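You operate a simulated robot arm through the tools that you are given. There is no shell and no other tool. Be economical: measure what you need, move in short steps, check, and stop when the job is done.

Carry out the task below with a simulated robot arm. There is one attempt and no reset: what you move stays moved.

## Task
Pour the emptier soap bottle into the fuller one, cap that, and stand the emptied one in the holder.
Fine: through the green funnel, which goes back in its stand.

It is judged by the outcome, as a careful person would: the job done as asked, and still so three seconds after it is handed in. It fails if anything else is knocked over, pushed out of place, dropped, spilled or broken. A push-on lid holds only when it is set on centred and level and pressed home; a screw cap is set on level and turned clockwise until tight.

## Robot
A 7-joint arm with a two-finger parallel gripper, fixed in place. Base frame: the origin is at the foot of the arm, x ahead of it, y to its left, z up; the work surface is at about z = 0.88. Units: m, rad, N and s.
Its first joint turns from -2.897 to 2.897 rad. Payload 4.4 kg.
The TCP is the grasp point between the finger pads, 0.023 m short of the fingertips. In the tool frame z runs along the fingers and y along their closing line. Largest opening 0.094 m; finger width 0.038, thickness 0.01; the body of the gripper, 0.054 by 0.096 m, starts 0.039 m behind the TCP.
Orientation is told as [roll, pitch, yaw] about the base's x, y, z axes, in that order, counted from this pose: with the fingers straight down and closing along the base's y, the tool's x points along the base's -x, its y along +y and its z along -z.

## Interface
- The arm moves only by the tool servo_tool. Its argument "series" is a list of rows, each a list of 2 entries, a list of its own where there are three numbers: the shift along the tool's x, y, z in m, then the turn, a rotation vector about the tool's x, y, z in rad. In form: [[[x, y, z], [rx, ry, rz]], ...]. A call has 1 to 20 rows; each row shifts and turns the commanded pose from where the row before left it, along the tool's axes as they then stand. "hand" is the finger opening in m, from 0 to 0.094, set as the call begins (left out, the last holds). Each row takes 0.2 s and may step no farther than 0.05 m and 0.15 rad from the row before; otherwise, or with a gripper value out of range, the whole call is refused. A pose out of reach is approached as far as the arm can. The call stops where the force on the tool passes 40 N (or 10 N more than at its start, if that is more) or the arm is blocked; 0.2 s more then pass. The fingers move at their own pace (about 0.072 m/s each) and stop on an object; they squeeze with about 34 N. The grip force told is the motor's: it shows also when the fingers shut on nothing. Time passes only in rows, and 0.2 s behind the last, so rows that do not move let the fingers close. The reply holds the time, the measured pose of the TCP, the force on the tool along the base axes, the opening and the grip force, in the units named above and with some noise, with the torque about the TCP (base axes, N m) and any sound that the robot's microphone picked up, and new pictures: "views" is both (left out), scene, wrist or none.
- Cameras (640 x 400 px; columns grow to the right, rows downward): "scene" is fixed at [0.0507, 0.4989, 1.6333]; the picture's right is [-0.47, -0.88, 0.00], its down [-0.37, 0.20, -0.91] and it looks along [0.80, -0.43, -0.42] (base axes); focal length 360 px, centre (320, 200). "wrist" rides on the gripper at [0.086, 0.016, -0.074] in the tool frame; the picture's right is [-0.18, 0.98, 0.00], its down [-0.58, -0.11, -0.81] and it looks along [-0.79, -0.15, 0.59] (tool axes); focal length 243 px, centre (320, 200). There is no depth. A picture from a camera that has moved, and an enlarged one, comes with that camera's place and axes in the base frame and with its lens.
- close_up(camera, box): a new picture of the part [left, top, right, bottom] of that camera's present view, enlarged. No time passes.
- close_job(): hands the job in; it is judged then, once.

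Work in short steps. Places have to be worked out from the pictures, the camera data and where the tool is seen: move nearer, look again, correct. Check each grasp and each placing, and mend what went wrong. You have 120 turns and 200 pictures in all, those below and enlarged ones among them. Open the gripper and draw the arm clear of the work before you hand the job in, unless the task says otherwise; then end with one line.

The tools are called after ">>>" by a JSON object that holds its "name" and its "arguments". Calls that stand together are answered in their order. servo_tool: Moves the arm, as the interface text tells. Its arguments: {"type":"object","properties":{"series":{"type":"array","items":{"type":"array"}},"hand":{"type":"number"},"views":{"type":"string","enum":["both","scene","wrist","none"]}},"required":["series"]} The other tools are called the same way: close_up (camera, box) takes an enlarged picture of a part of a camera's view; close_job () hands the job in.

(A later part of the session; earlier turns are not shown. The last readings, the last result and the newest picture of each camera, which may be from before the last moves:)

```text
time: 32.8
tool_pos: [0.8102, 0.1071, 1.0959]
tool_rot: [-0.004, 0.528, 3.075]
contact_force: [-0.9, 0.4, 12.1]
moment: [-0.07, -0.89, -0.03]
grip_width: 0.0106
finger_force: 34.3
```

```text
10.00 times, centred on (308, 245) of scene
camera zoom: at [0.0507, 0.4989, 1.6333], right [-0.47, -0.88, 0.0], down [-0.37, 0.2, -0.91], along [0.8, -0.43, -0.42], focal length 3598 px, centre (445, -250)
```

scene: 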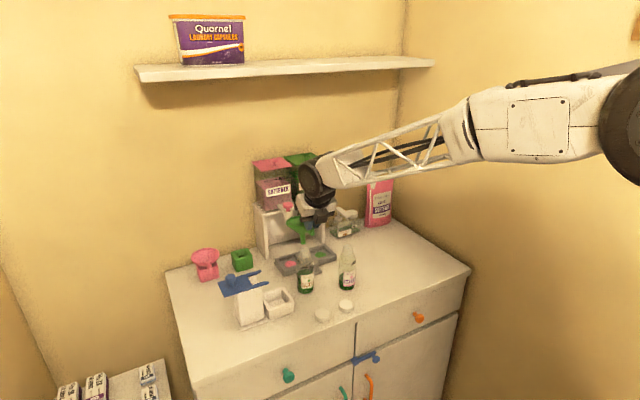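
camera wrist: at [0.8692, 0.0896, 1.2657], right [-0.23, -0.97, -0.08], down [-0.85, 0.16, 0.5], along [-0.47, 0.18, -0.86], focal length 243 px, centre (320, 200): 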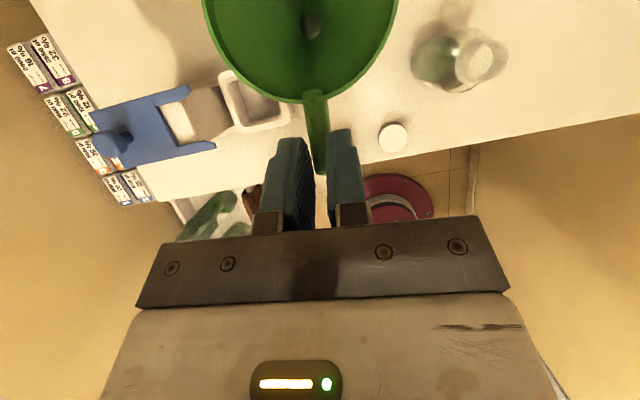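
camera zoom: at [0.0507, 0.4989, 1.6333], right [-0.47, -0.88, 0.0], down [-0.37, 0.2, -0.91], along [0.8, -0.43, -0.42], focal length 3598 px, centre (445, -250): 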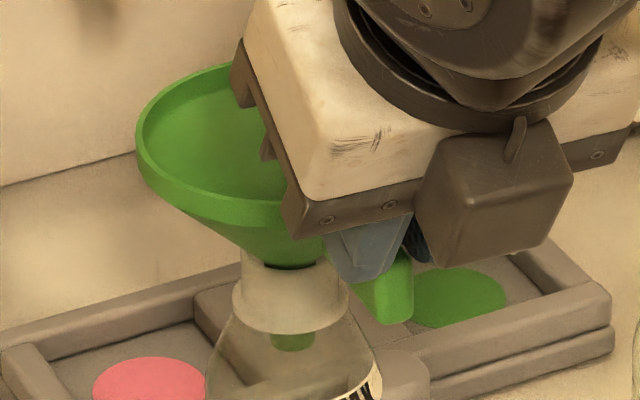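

Seated (12 N contact). Relieve, then open gently.

>>> {"name": "servo_tool", "arguments": {"series": [[[0.0008, 0, -0.0014], [0, 0, 0]], [[0, 0, 0], [0, 0, 0]]], "views": "none"}}

>>> {"name": "servo_tool", "arguments": {"series": [[[0, 0, 0], [0, 0, 0]], [[0, 0, 0], [0, 0, 0]], [[0, 0, 0], [0, 0, 0]]], "hand": 0.045, "views": "wrist"}}

>>> {"name": "close_up", "arguments": {"camera": "scene", "box": [280, 215, 340, 300]}}

```text
time: 33.4
tool_pos: [0.8095, 0.1067, 1.0962]
tool_rot: [-0.004, 0.526, 3.074]
contact_force: [1.1, 0.0, 1.5]
moment: [-0.01, -0.07, -0.02]
grip_width: 0.0105
finger_force: 34.5
```

```text
time: 34.2
tool_pos: [0.8104, 0.1063, 1.0954]
tool_rot: [-0.004, 0.528, 3.075]
contact_force: [1.1, 0.8, -0.5]
moment: [-0.02, 0.04, 0.02]
grip_width: 0.045
finger_force: 0.0
camera wrist: at [0.8454, 0.0876, 1.2036], right [-0.22, -0.97, -0.1], down [-0.9, 0.16, 0.4], along [-0.38, 0.18, -0.91], focal length 243 px, centre (320, 200)
```

wrist: 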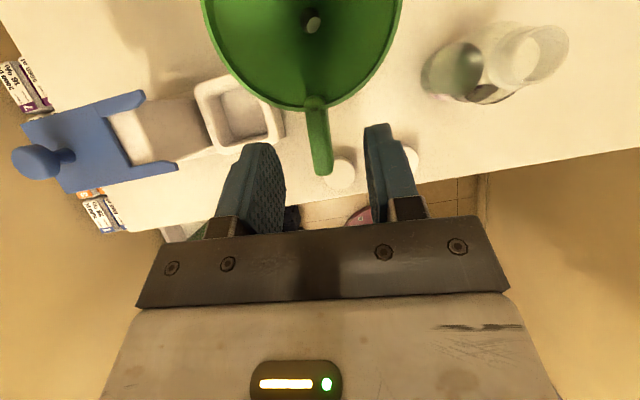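

```text
4.71 times, centred on (310, 258) of scene
camera zoom: at [0.0507, 0.4989, 1.6333], right [-0.47, -0.88, 0.0], down [-0.37, 0.2, -0.91], along [0.8, -0.43, -0.42], focal length 1693 px, centre (367, -71)
```

zoom: 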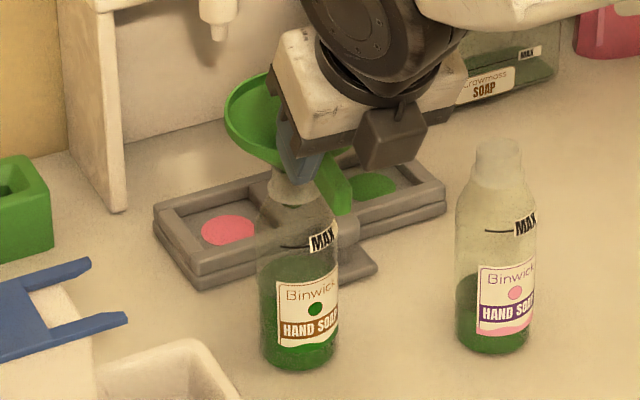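

Funnel stands in the bottle on its own. Retreating, then rolling the tool back (+π) to the camera-down configuration for a side grasp of the emptier bottle.

>>> {"name": "servo_tool", "arguments": {"series": [[[0, 0, -0.03], [0, 0, 0]], [[0, 0, -0.04], [0, 0, 0]], [[0, 0, -0.05], [0, 0, 0]], [[-0.035, 0, -0.02], [0, 0, 0]], [[-0.035, 0, -0.02], [0, 0, 0]], [[0, 0, 0], [0, 0, 0.15]], [[0, 0, 0], [0, 0, 0.15]], [[0, 0, 0], [0, 0, 0.15]], [[0, 0, 0], [0, 0, 0.15]], [[0, 0, 0], [0, 0, 0.15]], [[0, 0, 0], [0, 0, 0.15]], [[0, 0, 0], [0, 0, 0.15]], [[0, 0, 0], [0, 0, 0.15]], [[0, 0, 0], [0, 0, 0.15]], [[0, 0, 0], [0, 0, 0.15]], [[0, 0, 0], [0, 0, 0.15]], [[0, 0, 0], [0, 0, 0.15]], [[0, 0, 0], [0, 0, 0.15]], [[0, 0, 0], [0, 0, 0.15]], [[0, 0, 0], [0, 0, 0.15]]], "hand": 0.045, "views": "scene"}}

>>> {"name": "servo_tool", "arguments": {"series": [[[0, 0, 0], [0, 0, 0.15]], [[0, 0, 0], [0, 0, 0.15]], [[0, 0, 0], [0, 0, 0.15]], [[0, 0, 0], [0, 0, 0.15]], [[0, 0, 0], [0, 0, 0.15]], [[0, 0, 0], [0, 0, 0.1416]], [[0, 0, 0], [-0.0697, 0, -0.1195]], [[0, 0, 0], [-0.0697, 0, -0.1195]], [[0, 0, 0], [-0.0697, 0, -0.1195]], [[0, 0, 0], [0, -0.145, 0]], [[0, 0, 0], [0, -0.145, 0]], [[0, 0, 0], [0, -0.145, 0]], [[0, 0, 0], [0, -0.145, 0]], [[0, 0, 0], [0, -0.145, 0]], [[0, 0, 0], [0, -0.143, 0]]], "hand": 0.08}}

```text
time: 38.4
tool_pos: [0.6693, 0.1157, 1.1994]
tool_rot: [-0.424, -0.326, 0.897]
contact_force: [0.3, 0.0, -0.1]
moment: [0.04, 0.01, 0.01]
grip_width: 0.0451
finger_force: 0.1
```

scene: 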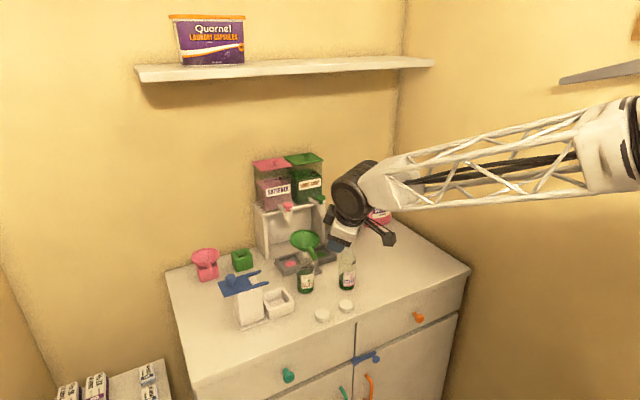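

```text
time: 41.8
tool_pos: [0.7111, 0.1209, 1.064]
tool_rot: [0.13, -1.202, 0.229]
contact_force: [0.1, -0.5, 0.2]
moment: [-0.02, 0.04, 0.03]
grip_width: 0.0802
finger_force: 0.0
stopped in row 15: the arm was blocked; the commanded pose is now the measured one
camera wrist: at [0.6098, 0.1036, 1.0103], right [-0.27, 0.94, 0.22], down [-0.46, -0.32, 0.83], along [0.84, 0.12, 0.52], focal length 243 px, centre (320, 200)
```

scene: 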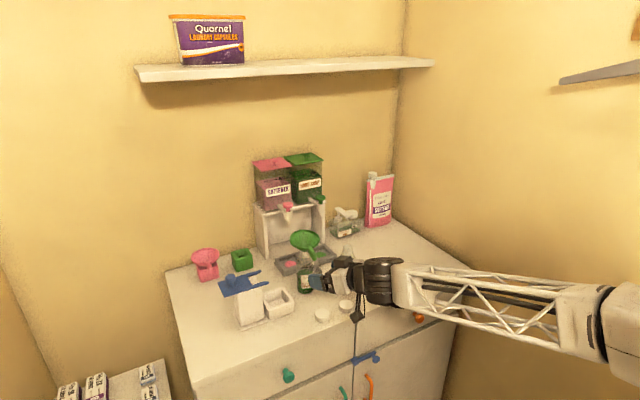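
wrist: 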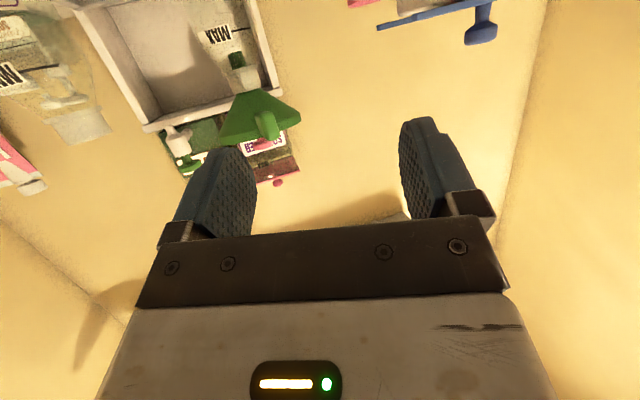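

The last row was blocked and the TCP sank to z=1.064, though nothing looks disturbed. Raising the tool and checking which poses it can hold.

>>> {"name": "servo_tool", "arguments": {"series": [[[-0.028, 0, -0.011], [0, 0, 0]], [[-0.028, 0, -0.011], [0, 0, 0]], [[-0.028, 0, -0.011], [0, 0, 0]], [[-0.028, 0, -0.011], [0, 0, 0]]]}}

>>> {"name": "close_up", "arguments": {"camera": "scene", "box": [230, 220, 390, 340]}}

```text
time: 42.8
tool_pos: [0.7115, 0.1151, 1.1839]
tool_rot: [0.126, -1.202, 0.232]
contact_force: [0.2, -0.3, -0.3]
moment: [-0.01, -0.02, 0.01]
grip_width: 0.0798
finger_force: 0.1
camera wrist: at [0.6106, 0.098, 1.131], right [-0.27, 0.94, 0.22], down [-0.46, -0.32, 0.83], along [0.84, 0.12, 0.52], focal length 243 px, centre (320, 200)
```

scene: 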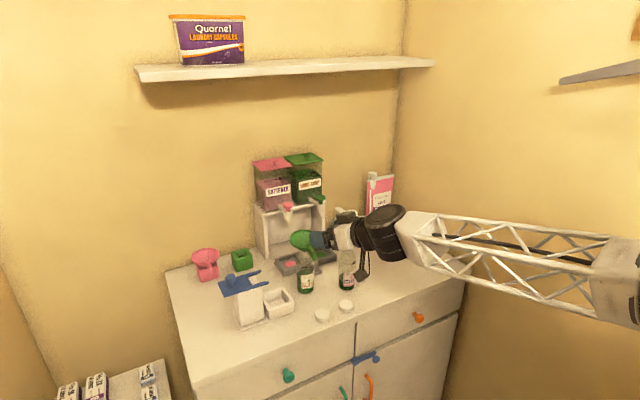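
wrist: 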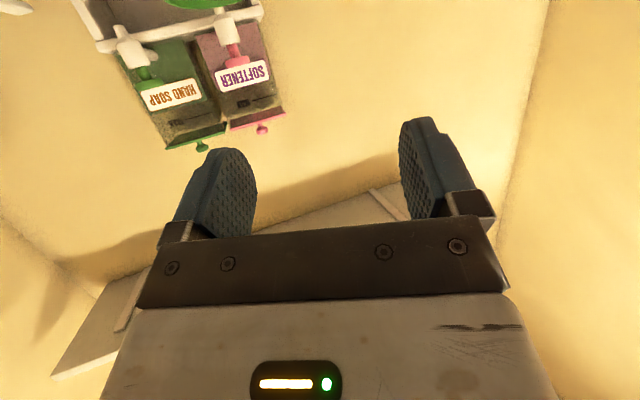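

```text
3.33 times, centred on (310, 280) of scene
camera zoom: at [0.0507, 0.4989, 1.6333], right [-0.47, -0.88, 0.0], down [-0.37, 0.2, -0.91], along [0.8, -0.43, -0.42], focal length 1200 px, centre (353, -67)
```

zoom: 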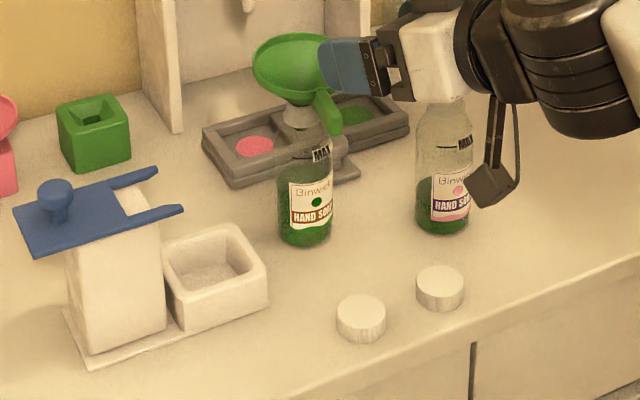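

The pose (θ≈69°, yaw≈21°, closing axis horizontal) holds fine here. Moving to a pre-grasp point behind the emptier bottle.

>>> {"name": "servo_tool", "arguments": {"series": [[[0.0252, -0.03, 0.0052], [0, 0, 0]], [[0.0252, -0.03, 0.0052], [0, 0, 0]], [[0.0252, -0.03, 0.0052], [0, 0, 0]], [[0.0252, -0.03, 0.0052], [0, 0, 0]], [[0.0252, -0.03, 0.0052], [0, 0, 0]], [[0.0252, -0.03, 0.0052], [0, 0, 0]]], "hand": 0.09}}

>>> {"name": "close_up", "arguments": {"camera": "scene", "box": [290, 220, 410, 330]}}

```text
time: 44.2
tool_pos: [0.7467, -0.0554, 1.0231]
tool_rot: [0.126, -1.204, 0.23]
contact_force: [0.1, 0.3, 1.0]
moment: [0.02, 0.0, 0.02]
grip_width: 0.0901
finger_force: 0.0
camera wrist: at [0.6464, -0.0718, 0.9696], right [-0.27, 0.94, 0.22], down [-0.46, -0.32, 0.82], along [0.84, 0.12, 0.52], focal length 243 px, centre (320, 200)
```

scene: 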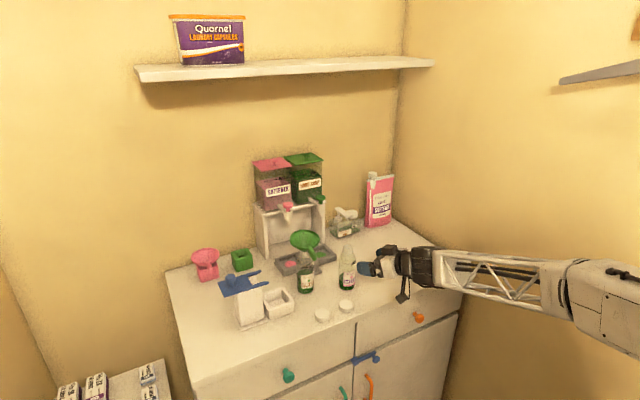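
wrist: 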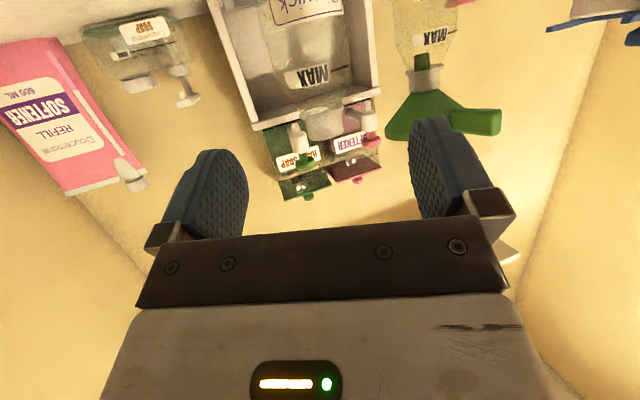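

```text
3.64 times, centred on (350, 275) of scene
camera zoom: at [0.0507, 0.4989, 1.6333], right [-0.47, -0.88, 0.0], down [-0.37, 0.2, -0.91], along [0.8, -0.43, -0.42], focal length 1308 px, centre (211, -73)
```

zoom: 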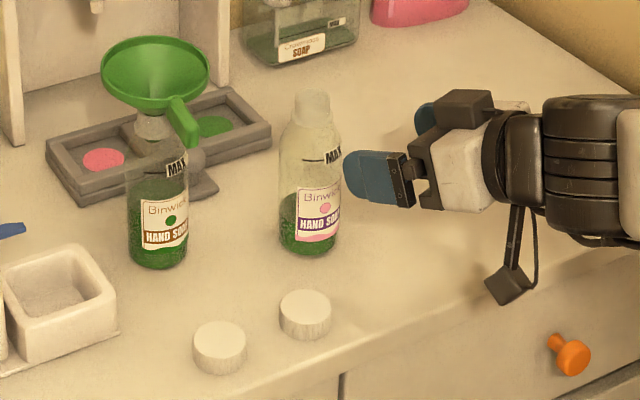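

The bottle axis (~0.844,−0.020) lies on the approach line. Advancing 11 cm along the tool axis.

>>> {"name": "servo_tool", "arguments": {"series": [[[0, 0, 0.03], [0, 0, 0]], [[0, 0, 0.03], [0, 0, 0]], [[0, 0, 0.028], [0, 0, 0]], [[0, 0, 0.022], [0, 0, 0]], [[0, 0, 0], [0, 0, 0]]]}}

>>> {"name": "close_up", "arguments": {"camera": "scene", "box": [290, 220, 410, 330]}}

```text
time: 45.4
tool_pos: [0.8441, -0.0193, 0.9852]
tool_rot: [0.128, -1.202, 0.231]
contact_force: [-0.5, 0.3, -0.3]
moment: [0.02, 0.0, 0.02]
grip_width: 0.09
finger_force: 0.1
camera wrist: at [0.7422, -0.0358, 0.9313], right [-0.27, 0.94, 0.22], down [-0.46, -0.32, 0.83], along [0.84, 0.12, 0.52], focal length 243 px, centre (320, 200)
```

scene: 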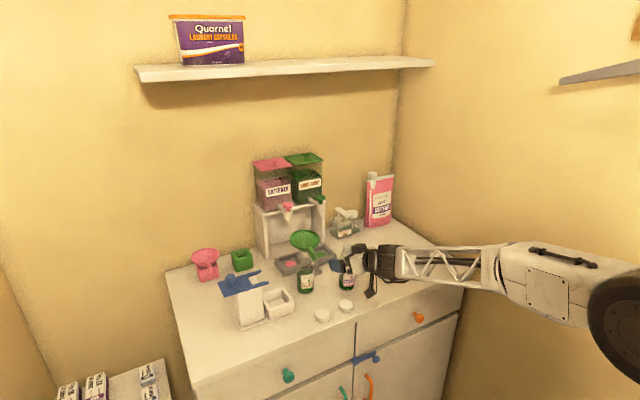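
wrist: 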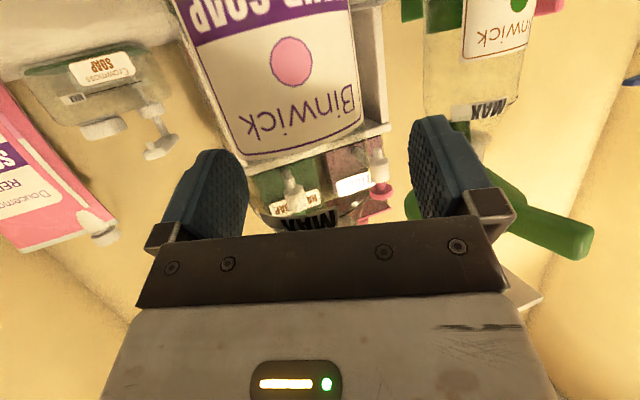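

```text
3.64 times, centred on (350, 275) of scene
camera zoom: at [0.0507, 0.4989, 1.6333], right [-0.47, -0.88, 0.0], down [-0.37, 0.2, -0.91], along [0.8, -0.43, -0.42], focal length 1308 px, centre (211, -73)
```

zoom: 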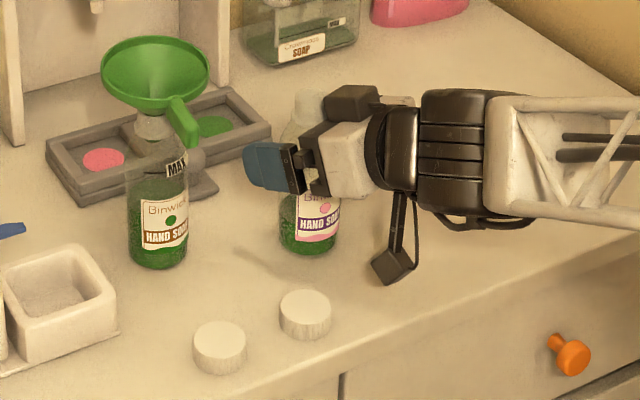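

The bottle axis projects onto the TCP, so it's centred. Closing the fingers.

>>> {"name": "servo_tool", "arguments": {"series": [[[0, 0, 0], [0, 0, 0]], [[0, 0, 0], [0, 0, 0]], [[0, 0, 0], [0, 0, 0]], [[0, 0, 0], [0, 0, 0]]], "hand": 0.0, "views": "none"}}

>>> {"name": "close_up", "arguments": {"camera": "scene", "box": [290, 220, 410, 330]}}

```text
time: 46.4
tool_pos: [0.843, -0.0181, 0.9846]
tool_rot: [0.128, -1.201, 0.232]
contact_force: [-0.2, -0.7, 1.4]
moment: [-0.13, -0.03, 0.03]
grip_width: 0.0538
finger_force: 34.2
```

```text
3.64 times, centred on (350, 275) of scene
camera zoom: at [0.0507, 0.4989, 1.6333], right [-0.47, -0.88, 0.0], down [-0.37, 0.2, -0.91], along [0.8, -0.43, -0.42], focal length 1308 px, centre (211, -73)
```

zoom: 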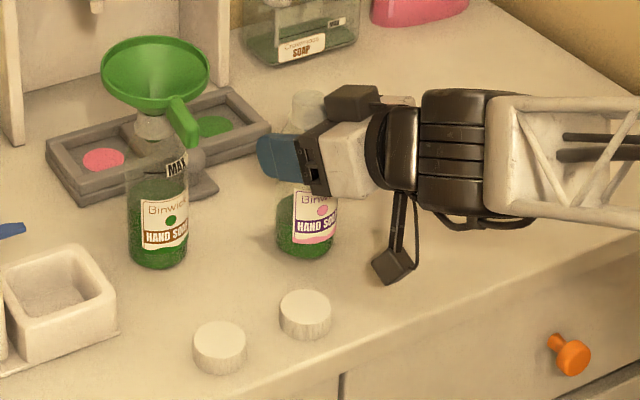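

Gripped at 54 mm. Lifting.

>>> {"name": "servo_tool", "arguments": {"series": [[[-0.0093, 0.0004, -0.0036], [0, 0, 0]], [[-0.0187, 0.0009, -0.0072], [0, 0, 0]], [[-0.028, 0.0013, -0.0107], [0, 0, 0]], [[-0.0373, 0.0018, -0.0143], [0, 0, 0]], [[-0.0373, 0.0018, -0.0143], [0, 0, 0]], [[-0.028, 0.0013, -0.0107], [0, 0, 0]], [[0, 0, 0], [0, 0, 0]]]}}

>>> {"name": "close_up", "arguments": {"camera": "scene", "box": [270, 190, 390, 300]}}

```text
time: 48.0
tool_pos: [0.8431, -0.0198, 1.1544]
tool_rot: [0.127, -1.201, 0.23]
contact_force: [-0.1, 0.1, -1.0]
moment: [-0.03, -0.01, 0.03]
grip_width: 0.0537
finger_force: 34.4
camera wrist: at [0.7416, -0.0366, 1.1011], right [-0.27, 0.94, 0.22], down [-0.46, -0.32, 0.83], along [0.84, 0.12, 0.52], focal length 243 px, centre (320, 200)
```

scene: 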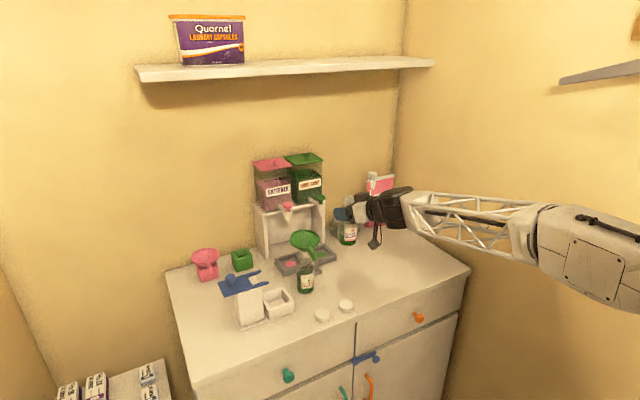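
wrist: 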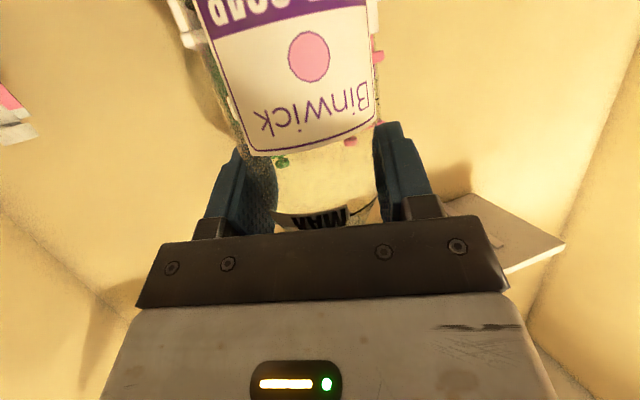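

```text
3.64 times, centred on (330, 245) of scene
camera zoom: at [0.0507, 0.4989, 1.6333], right [-0.47, -0.88, 0.0], down [-0.37, 0.2, -0.91], along [0.8, -0.43, -0.42], focal length 1308 px, centre (284, 36)
```

zoom: 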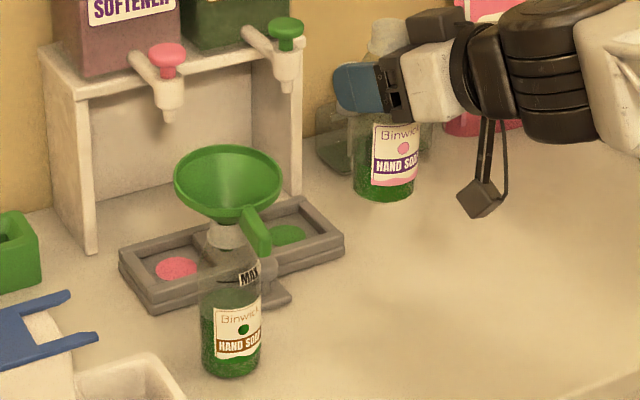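

Bottle securely held (mouth ≈5 cm above TCP). I'll yaw the tool back to 0 and tilt 60° toward +y (still below spill angle), then check.

>>> {"name": "servo_tool", "arguments": {"series": [[[0, 0, 0], [0.112, -0.0054, 0.043]], [[0, 0, 0], [0.112, -0.0054, 0.043]], [[0, 0, 0], [0.112, -0.0054, 0.043]], [[0, 0, 0], [0, 0, -0.13]], [[0, 0, 0], [0, 0, -0.13]], [[0, 0, 0], [0, 0, -0.13]], [[0, 0, 0], [0, 0, -0.13]], [[0, 0, 0], [0, 0, -0.13]], [[0, 0, 0], [0, 0, -0.13]], [[0, 0, 0], [0, 0, -0.13]], [[0, 0, 0], [0, 0, -0.13]], [[0, 0, 0], [0, 0, 0]]]}}

>>> {"name": "close_up", "arguments": {"camera": "scene", "box": [270, 190, 390, 300]}}

```text
time: 50.6
tool_pos: [0.8435, -0.0183, 1.1552]
tool_rot: [-1.145, -0.536, 1.347]
contact_force: [0.5, -0.8, -0.9]
moment: [0.08, -0.01, 0.0]
grip_width: 0.0532
finger_force: 33.6
camera wrist: at [0.7522, -0.0834, 1.1246], right [-0.26, 0.69, -0.67], down [-0.61, 0.42, 0.67], along [0.75, 0.59, 0.31], focal length 243 px, centre (320, 200)
```

scene: 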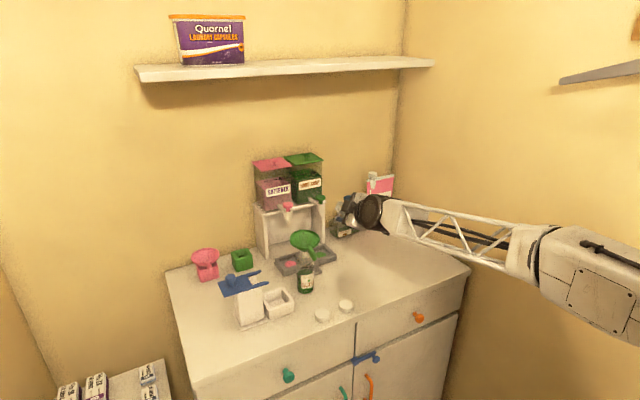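
wrist: 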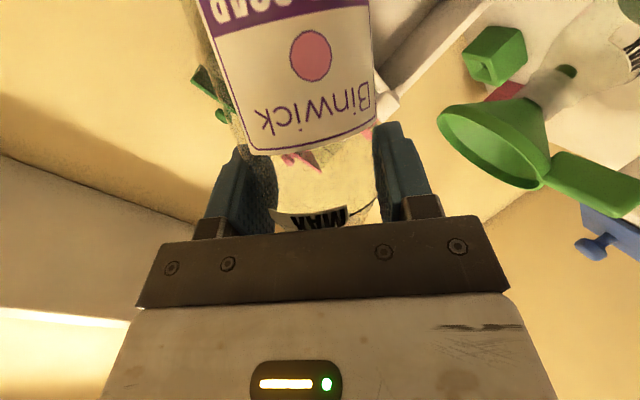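

```text
3.64 times, centred on (330, 245) of scene
camera zoom: at [0.0507, 0.4989, 1.6333], right [-0.47, -0.88, 0.0], down [-0.37, 0.2, -0.91], along [0.8, -0.43, -0.42], focal length 1308 px, centre (284, 36)
```

zoom: 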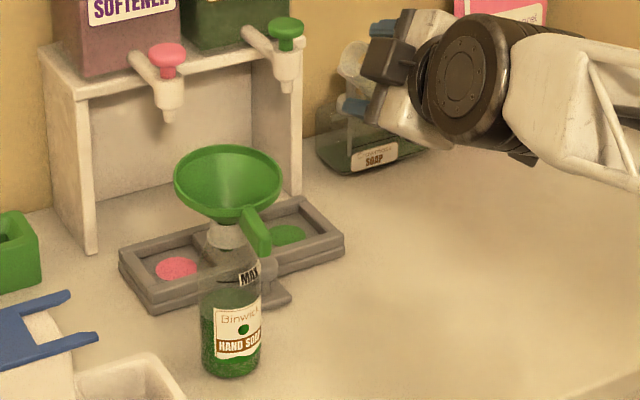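

Orientation matches the model. There's a dark box on the −x side of the hand; let me see its size before it comes near the funnel.

>>> {"name": "close_up", "arguments": {"camera": "scene", "box": [325, 180, 385, 240]}}

```text
6.67 times, centred on (355, 210) of scene
camera zoom: at [0.0507, 0.4989, 1.6333], right [-0.47, -0.88, 0.0], down [-0.37, 0.2, -0.91], along [0.8, -0.43, -0.42], focal length 2399 px, centre (87, 133)
```

zoom: 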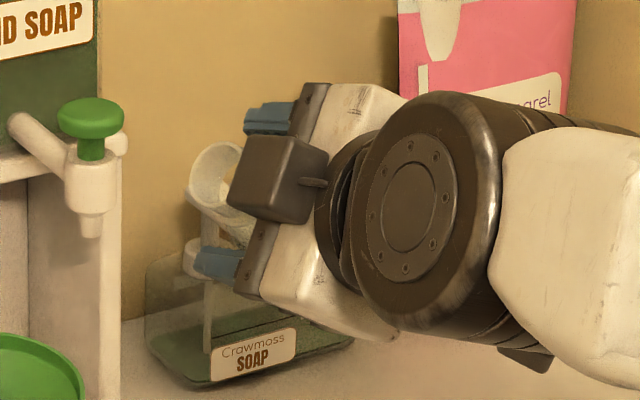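

The box is ~3.5 cm and sits just behind the mouth; keeping TCP at z≈1.13 leaves clearance to the funnel rim. Moving the tilted bottle over beside the funnel.

>>> {"name": "servo_tool", "arguments": {"series": [[[-0.0221, 0.0061, 0.0231], [0, 0, 0]], [[-0.0221, 0.0061, 0.0231], [0, 0, 0]], [[-0.0221, 0.0061, 0.0231], [0, 0, 0]], [[0, 0, 0], [0, 0, 0]]]}}

>>> {"name": "close_up", "arguments": {"camera": "scene", "box": [280, 190, 350, 250]}}

```text
time: 51.6
tool_pos: [0.9153, 0.0473, 1.1509]
tool_rot: [-1.143, -0.538, 1.349]
contact_force: [0.6, 0.5, -0.1]
moment: [0.04, 0.12, 0.03]
grip_width: 0.0534
finger_force: 34.1
camera wrist: at [0.8242, -0.0178, 1.1192], right [-0.26, 0.69, -0.67], down [-0.61, 0.42, 0.67], along [0.75, 0.59, 0.31], focal length 243 px, centre (320, 200)
```

scene: 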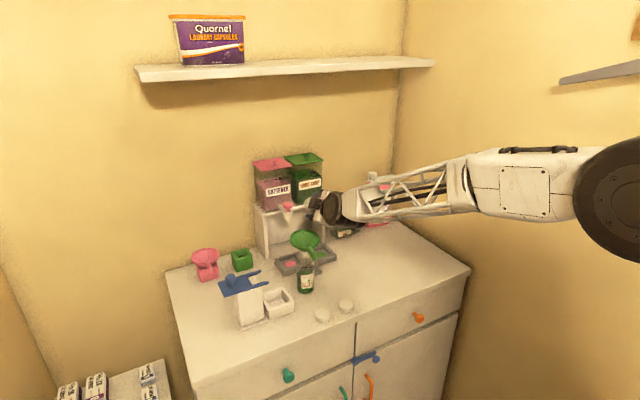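
wrist: 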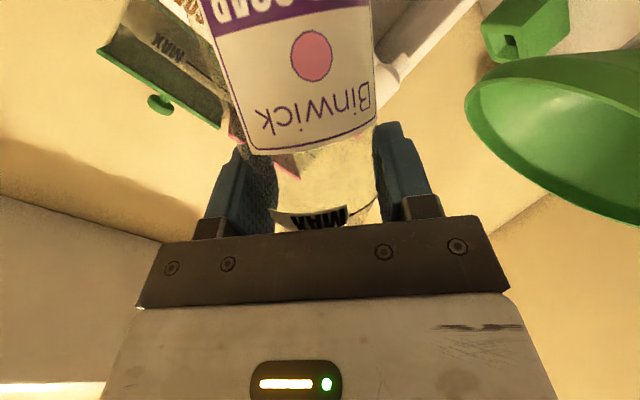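

```text
6.67 times, centred on (315, 220) of scene
camera zoom: at [0.0507, 0.4989, 1.6333], right [-0.47, -0.88, 0.0], down [-0.37, 0.2, -0.91], along [0.8, -0.43, -0.42], focal length 2399 px, centre (353, 67)
```

zoom: 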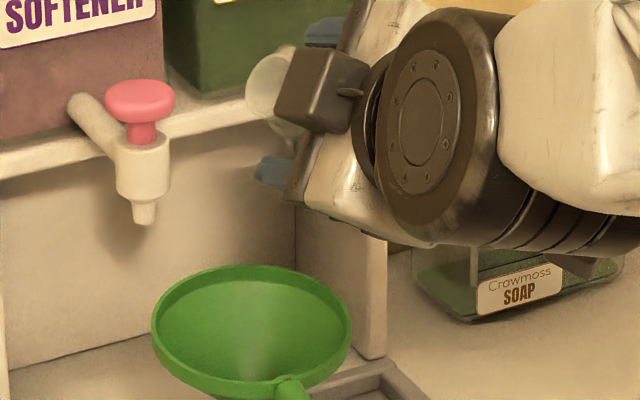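

Mouth predicted and seen at (0.907,0.08,1.18), consistent. Lower 2 cm and tilt to ~80°.

>>> {"name": "servo_tool", "arguments": {"series": [[[0.0103, 0.0155, 0.0072], [0, 0, 0]], [[0, 0, 0], [0, 0, -0.1]], [[0, 0, 0], [0, 0, -0.1]], [[0, 0, 0], [0, 0, -0.1]], [[0, 0, 0], [0, 0, -0.1]], [[0, 0, 0], [0, 0, 0]]], "views": "wrist"}}

>>> {"name": "close_up", "arguments": {"camera": "scene", "box": [280, 200, 350, 300]}}

```text
time: 53.0
tool_pos: [0.916, 0.0468, 1.1296]
tool_rot: [-1.202, -0.168, 1.514]
contact_force: [0.7, 0.3, -0.6]
moment: [0.08, -0.01, -0.01]
grip_width: 0.0533
finger_force: 33.9
camera wrist: at [0.8352, -0.0363, 1.127], right [-0.34, 0.35, -0.87], down [-0.68, 0.55, 0.48], along [0.65, 0.76, 0.06], focal length 243 px, centre (320, 200)
```

wrist: 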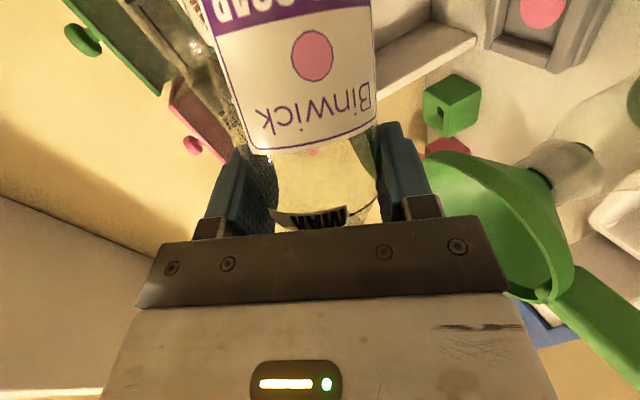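

```text
4.00 times, centred on (315, 250) of scene
camera zoom: at [0.0507, 0.4989, 1.6333], right [-0.47, -0.88, 0.0], down [-0.37, 0.2, -0.91], along [0.8, -0.43, -0.42], focal length 1439 px, centre (340, 0)
```

zoom: 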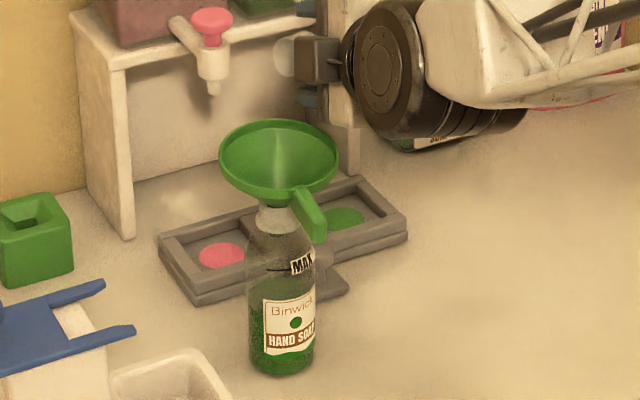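

Mouth is directly above the bowl. Tilting slowly to ~92° and pausing.

>>> {"name": "servo_tool", "arguments": {"series": [[[0, 0, 0], [0, 0, -0.05]], [[0, 0, 0], [0, 0, -0.05]], [[0, 0, 0], [0, 0, -0.05]], [[0, 0, 0], [0, 0, -0.05]], [[0, 0, 0], [0, 0, 0]], [[0, 0, 0], [0, 0, 0]], [[0, 0, 0], [0, 0, 0]]], "views": "none"}}

>>> {"name": "close_up", "arguments": {"camera": "scene", "box": [280, 200, 350, 300]}}

```text
time: 54.6
tool_pos: [0.9148, 0.0469, 1.1315]
tool_rot: [-1.206, 0.019, 1.585]
contact_force: [1.4, 0.4, -0.8]
moment: [0.03, -0.06, 0.01]
grip_width: 0.0536
finger_force: 33.4
```

```text
4.00 times, centred on (315, 250) of scene
camera zoom: at [0.0507, 0.4989, 1.6333], right [-0.47, -0.88, 0.0], down [-0.37, 0.2, -0.91], along [0.8, -0.43, -0.42], focal length 1439 px, centre (340, 0)
```

zoom: 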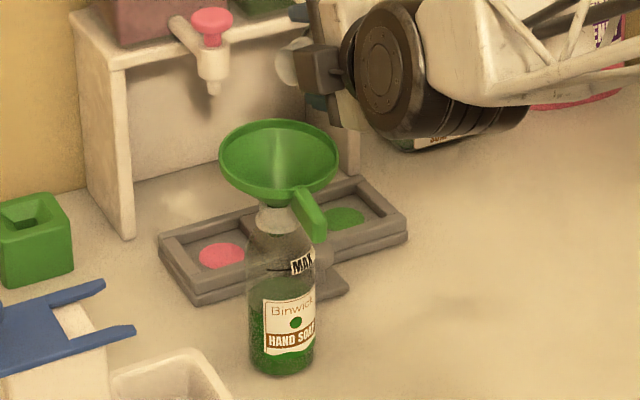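

No flow yet; continue to ~100°.

>>> {"name": "servo_tool", "arguments": {"series": [[[0, 0, 0], [0, 0, -0.04]], [[0, 0, 0], [0, 0, -0.04]], [[0, 0, 0], [0, 0, -0.04]], [[0, 0, 0], [0, 0, -0.04]], [[0, 0, 0], [0, 0, 0]], [[0, 0, 0], [0, 0, 0]]], "views": "none"}}

>>> {"name": "close_up", "arguments": {"camera": "scene", "box": [280, 200, 350, 300]}}

```text
time: 56.0
tool_pos: [0.9158, 0.0467, 1.1297]
tool_rot: [-1.2, 0.166, 1.642]
contact_force: [0.1, -1.0, -0.7]
moment: [0.06, 0.03, 0.02]
grip_width: 0.0534
finger_force: 33.5
```

```text
4.00 times, centred on (315, 250) of scene
camera zoom: at [0.0507, 0.4989, 1.6333], right [-0.47, -0.88, 0.0], down [-0.37, 0.2, -0.91], along [0.8, -0.43, -0.42], focal length 1439 px, centre (340, 0)
```

zoom: 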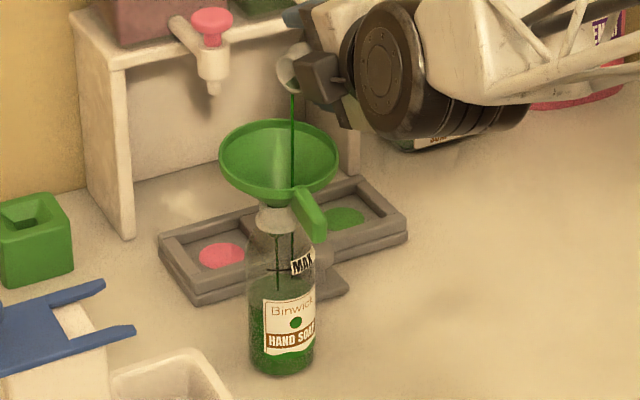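

Soap is flowing. Checking where the stream lands.

>>> {"name": "close_up", "arguments": {"camera": "scene", "box": [290, 215, 330, 275]}}

```text
6.67 times, centred on (310, 245) of scene
camera zoom: at [0.0507, 0.4989, 1.6333], right [-0.47, -0.88, 0.0], down [-0.37, 0.2, -0.91], along [0.8, -0.43, -0.42], focal length 2399 px, centre (387, -100)
```

zoom: 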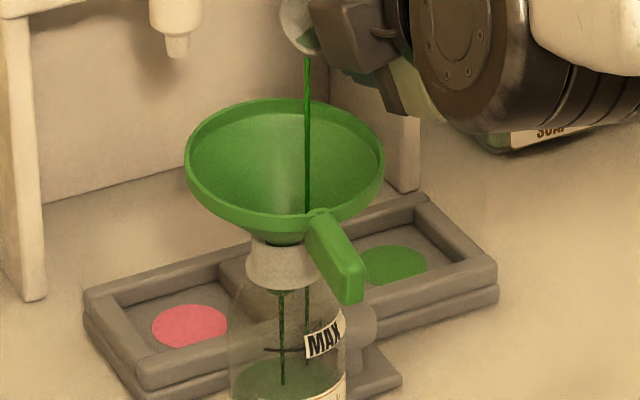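

The stream lands inside the bowl and runs out of the spout into the bottle. I'll hold and let it flow.

>>> {"name": "servo_tool", "arguments": {"series": [[[0, 0, 0], [0, 0, 0]], [[0, 0, 0], [0, 0, 0]], [[0, 0, 0], [0, 0, 0]], [[0, 0, 0], [0, 0, 0]], [[0, 0, 0], [0, 0, 0]], [[0, 0, 0], [0, 0, 0]], [[0, 0, 0], [0, 0, 0]], [[0, 0, 0], [0, 0, 0]]], "views": "none"}}

>>> {"name": "close_up", "arguments": {"camera": "scene", "box": [285, 205, 335, 300]}}

```text
time: 57.8
tool_pos: [0.9149, 0.0468, 1.1309]
tool_rot: [-1.2, 0.169, 1.642]
contact_force: [-0.3, -0.2, -0.8]
moment: [0.08, 0.04, 0.0]
grip_width: 0.053
finger_force: 33.6
```

```text
4.21 times, centred on (310, 252) of scene
camera zoom: at [0.0507, 0.4989, 1.6333], right [-0.47, -0.88, 0.0], down [-0.37, 0.2, -0.91], along [0.8, -0.43, -0.42], focal length 1515 px, centre (362, -21)
```

zoom: 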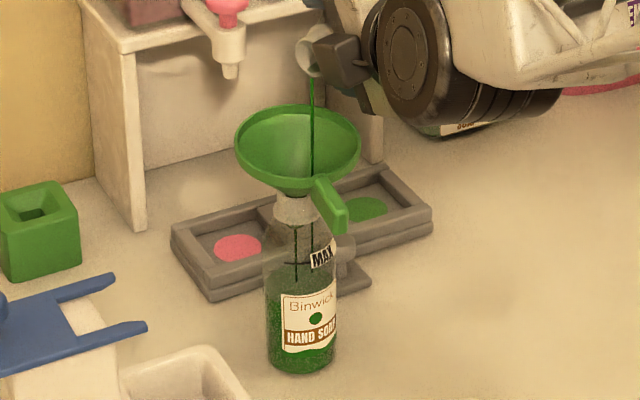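

>>> {"name": "servo_tool", "arguments": {"series": [[[0, 0, 0], [0, 0, -0.04]], [[0, 0, 0], [0, 0, -0.04]], [[0, 0, 0], [0, 0, 0]], [[0, 0, 0], [0, 0, 0]], [[0, 0, 0], [0, 0, 0]], [[0, 0, 0], [0, 0, 0]], [[0, 0, 0], [0, 0, 0]], [[0, 0, 0], [0, 0, 0]], [[0, 0, 0], [0, 0, 0]], [[0, 0, 0], [0, 0, 0]]], "views": "none"}}

>>> {"name": "close_up", "arguments": {"camera": "scene", "box": [285, 205, 335, 300]}}

```text
time: 60.0
tool_pos: [0.9145, 0.0474, 1.1292]
tool_rot: [-1.193, 0.244, 1.671]
contact_force: [-0.7, 0.8, -0.3]
moment: [0.04, 0.0, 0.02]
grip_width: 0.0532
finger_force: 33.9
```

```text
4.21 times, centred on (310, 252) of scene
camera zoom: at [0.0507, 0.4989, 1.6333], right [-0.47, -0.88, 0.0], down [-0.37, 0.2, -0.91], along [0.8, -0.43, -0.42], focal length 1515 px, centre (362, -21)
```

zoom: 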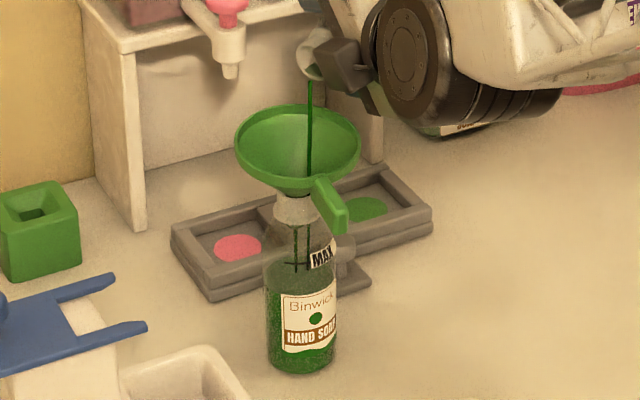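

Level is rising toward MAX, no spills. Continue tilting a little.

>>> {"name": "servo_tool", "arguments": {"series": [[[0, 0, 0], [0, 0, -0.05]], [[0, 0, 0], [0, 0, -0.05]], [[0, 0, 0], [0, 0, 0]], [[0, 0, 0], [0, 0, 0]], [[0, 0, 0], [0, 0, 0]], [[0, 0, 0], [0, 0, 0]], [[0, 0, 0], [0, 0, 0]], [[0, 0, 0], [0, 0, 0]], [[0, 0, 0], [0, 0, 0]], [[0, 0, 0], [0, 0, 0]], [[0, 0, 0], [0, 0, 0]], [[0, 0, 0], [0, 0, 0]]], "views": "none"}}

>>> {"name": "close_up", "arguments": {"camera": "scene", "box": [290, 205, 335, 295]}}

```text
time: 62.6
tool_pos: [0.9148, 0.0472, 1.1313]
tool_rot: [-1.185, 0.335, 1.711]
contact_force: [0.1, 0.0, -0.2]
moment: [0.0, 0.03, -0.02]
grip_width: 0.0531
finger_force: 34.1
```

```text
4.44 times, centred on (312, 250) of scene
camera zoom: at [0.0507, 0.4989, 1.6333], right [-0.47, -0.88, 0.0], down [-0.37, 0.2, -0.91], along [0.8, -0.43, -0.42], focal length 1599 px, centre (353, -22)
```

zoom: 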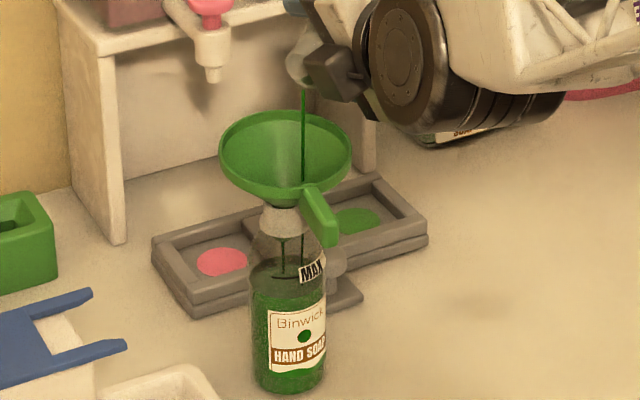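

>>> {"name": "servo_tool", "arguments": {"series": [[[0, 0, 0], [0, 0, -0.05]], [[0, 0, 0], [0, 0, -0.05]], [[0, 0, 0], [0, 0, 0]], [[0, 0, 0], [0, 0, 0]], [[0, 0, 0], [0, 0, 0]], [[0, 0, 0], [0, 0, 0]], [[0, 0, 0], [0, 0, 0]], [[0, 0, 0], [0, 0, 0]], [[0, 0, 0], [0, 0, 0]], [[0, 0, 0], [0, 0, 0]], [[0, 0, 0], [0, 0, 0]], [[0, 0, 0], [0, 0, 0]]], "views": "wrist"}}

>>> {"name": "close_up", "arguments": {"camera": "scene", "box": [290, 205, 335, 295]}}

```text
time: 65.2
tool_pos: [0.9155, 0.0469, 1.1312]
tool_rot: [-1.169, 0.427, 1.753]
contact_force: [0.1, -0.7, 0.1]
moment: [-0.02, 0.02, -0.01]
grip_width: 0.0535
finger_force: 34.3
camera wrist: at [0.8544, -0.0388, 1.1791], right [-0.34, -0.27, -0.9], down [-0.81, 0.56, 0.14], along [0.47, 0.78, -0.41], focal length 243 px, centre (320, 200)
```

wrist: 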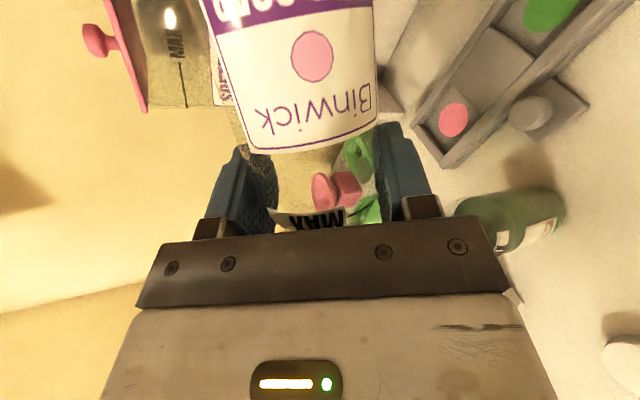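

```text
4.44 times, centred on (312, 250) of scene
camera zoom: at [0.0507, 0.4989, 1.6333], right [-0.47, -0.88, 0.0], down [-0.37, 0.2, -0.91], along [0.8, -0.43, -0.42], focal length 1599 px, centre (353, -22)
```

zoom: 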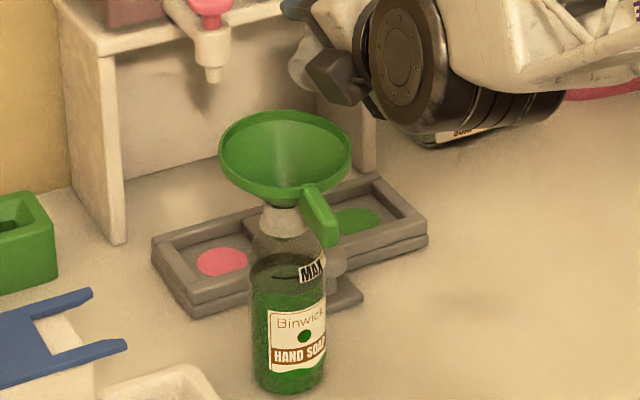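

The stream has stopped and the source looks empty, with the level at about MAX. Tilting a bit further to drain any remainder.

>>> {"name": "servo_tool", "arguments": {"series": [[[0, 0, 0], [0, 0, -0.08]], [[0, 0, 0], [0, 0, -0.08]], [[0, 0, 0], [0, 0, -0.08]], [[0, 0, 0], [0, 0, -0.08]], [[0, 0, 0], [0, 0, 0]], [[0, 0, 0], [0, 0, 0]], [[0, 0, 0], [0, 0, 0]], [[0, 0, 0], [0, 0, 0]], [[0, 0, 0], [0, 0, 0]], [[0, 0, 0], [0, 0, 0]]], "views": "wrist"}}

>>> {"name": "close_up", "arguments": {"camera": "scene", "box": [290, 195, 335, 295]}}

```text
time: 67.4
tool_pos: [0.9162, 0.0456, 1.1305]
tool_rot: [-1.079, 0.715, 1.916]
contact_force: [1.0, -1.0, 0.0]
moment: [0.02, 0.04, 0.03]
grip_width: 0.0534
finger_force: 33.6
camera wrist: at [0.8634, -0.027, 1.2026], right [-0.29, -0.56, -0.77], down [-0.87, 0.48, -0.02], along [0.39, 0.67, -0.63], focal length 243 px, centre (320, 200)
```

wrist: 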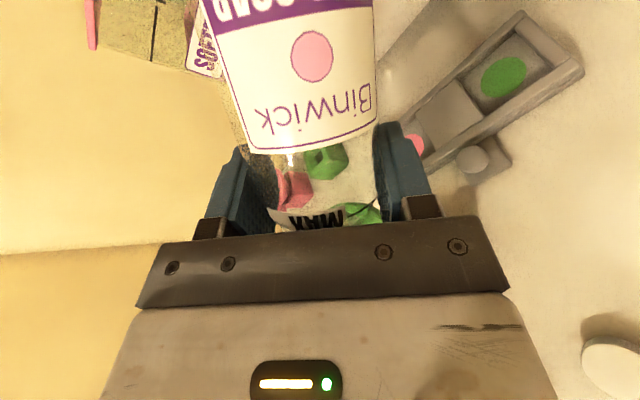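

```text
4.00 times, centred on (312, 245) of scene
camera zoom: at [0.0507, 0.4989, 1.6333], right [-0.47, -0.88, 0.0], down [-0.37, 0.2, -0.91], along [0.8, -0.43, -0.42], focal length 1439 px, centre (350, 20)
```

zoom: 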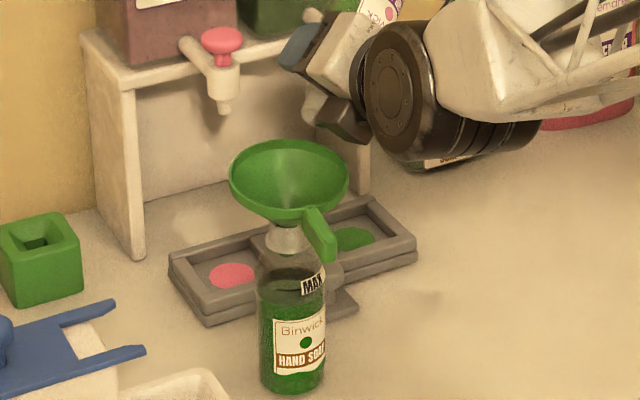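

Empty, and the receiving bottle is filled to about MAX. Tilting back part way, moving clear toward −y, then uprighting.

>>> {"name": "servo_tool", "arguments": {"series": [[[0, 0, 0], [0, 0, 0.15]], [[0, 0, 0], [0, 0, 0.15]], [[0, 0, 0], [0, 0, 0.15]], [[0, 0, 0], [0, 0, 0.15]], [[0.0063, -0.0273, -0.0107], [0, 0, 0]], [[0.0279, 0.0126, -0.0156], [0, 0, 0]], [[0.0279, 0.0126, -0.0156], [0, 0, 0]], [[0.0279, 0.0126, -0.0156], [0, 0, 0]], [[0, 0, 0], [0, 0, 0.15]], [[0, 0, 0], [0, 0, 0.15]], [[0, 0, 0], [0, 0, 0.15]], [[0, 0, 0], [0, 0, 0.15]], [[0, 0, 0], [0, 0, 0.15]], [[0, 0, 0], [0, 0, 0.15]], [[0, 0, 0], [0, 0, 0.15]], [[0, 0, 0], [0, 0, 0.15]], [[0, 0, 0], [0, 0, 0.15]], [[0, 0, 0], [0, 0, 0.15]], [[0, 0, 0], [0, 0, 0.15]], [[0, 0, 0], [0, 0, 0.15]]]}}

>>> {"name": "close_up", "arguments": {"camera": "scene", "box": [270, 190, 390, 300]}}

```text
time: 71.6
tool_pos: [0.8644, -0.0433, 1.1572]
tool_rot: [0.133, -1.203, -0.134]
contact_force: [-0.4, -0.5, 0.1]
moment: [0.01, 0.03, -0.04]
grip_width: 0.0536
finger_force: 33.9
camera wrist: at [0.7636, -0.0244, 1.1027], right [0.08, 0.97, 0.22], down [-0.55, -0.14, 0.83], along [0.83, -0.18, 0.52], focal length 243 px, centre (320, 200)
```

scene: 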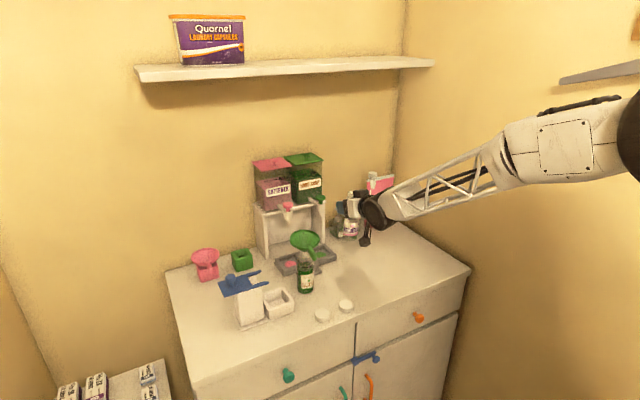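
wrist: 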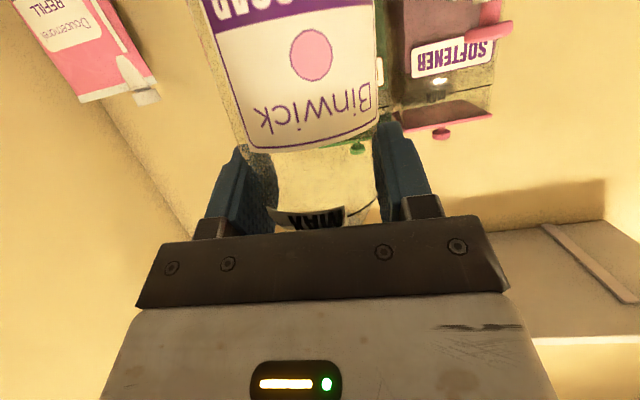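

```text
3.64 times, centred on (330, 245) of scene
camera zoom: at [0.0507, 0.4989, 1.6333], right [-0.47, -0.88, 0.0], down [-0.37, 0.2, -0.91], along [0.8, -0.43, -0.42], focal length 1308 px, centre (284, 36)
```

zoom: 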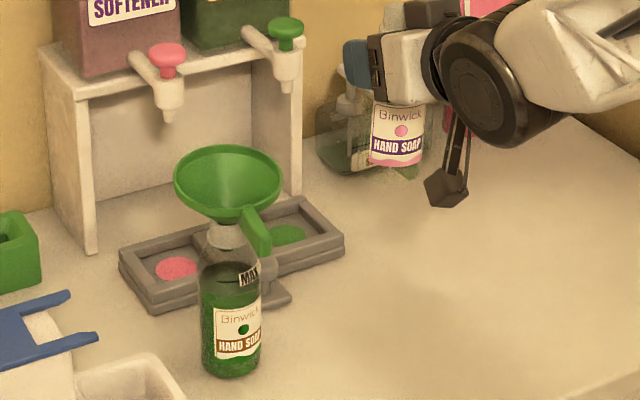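

Source bottle is empty. I'll set it down near its original spot for now (free of the caps), to regrasp it by the neck later.

>>> {"name": "servo_tool", "arguments": {"series": [[[0.0409, 0, 0.0103], [0, 0, 0]], [[0.0409, 0, 0.0103], [0, 0, 0]], [[0.0409, 0, 0.0103], [0, 0, 0]], [[0.0308, 0, 0.0077], [0, 0, 0]], [[0.01, 0, 0.0026], [0, 0, 0]], [[0, 0, 0], [0, 0, 0]]], "views": "none"}}

>>> {"name": "close_up", "arguments": {"camera": "scene", "box": [290, 220, 410, 330]}}

```text
time: 73.0
tool_pos: [0.8443, -0.0362, 0.9876]
tool_rot: [0.128, -1.203, -0.13]
contact_force: [0.3, -0.1, -0.5]
moment: [0.0, 0.01, -0.01]
grip_width: 0.0531
finger_force: 33.8
```

```text
3.64 times, centred on (350, 275) of scene
camera zoom: at [0.0507, 0.4989, 1.6333], right [-0.47, -0.88, 0.0], down [-0.37, 0.2, -0.91], along [0.8, -0.43, -0.42], focal length 1308 px, centre (211, -73)
```

zoom: 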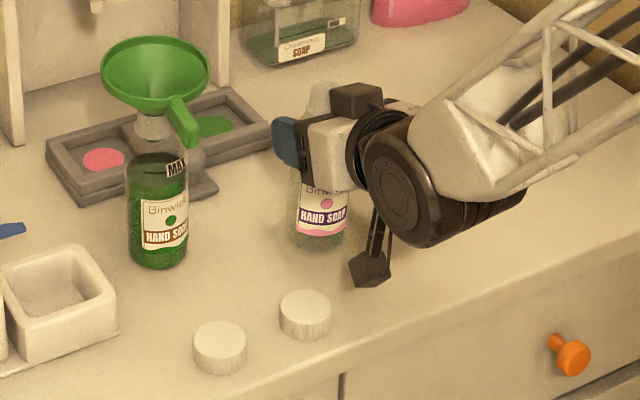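

About 3 mm to go; lowering in 1 mm steps.

>>> {"name": "servo_tool", "arguments": {"series": [[[0.00093, 0, 0.00037], [0, 0, 0]], [[0.00093, 0, 0.00037], [0, 0, 0]], [[0.0007, 0, 0.0003], [0, 0, 0]], [[0, 0, 0], [0, 0, 0]]], "views": "none"}}

```text
time: 74.0
tool_pos: [0.8446, -0.0368, 0.9861]
tool_rot: [0.129, -1.204, -0.131]
contact_force: [-0.8, -1.8, 14.8]
moment: [-0.44, 0.05, 0.01]
grip_width: 0.0533
finger_force: 34.6
```

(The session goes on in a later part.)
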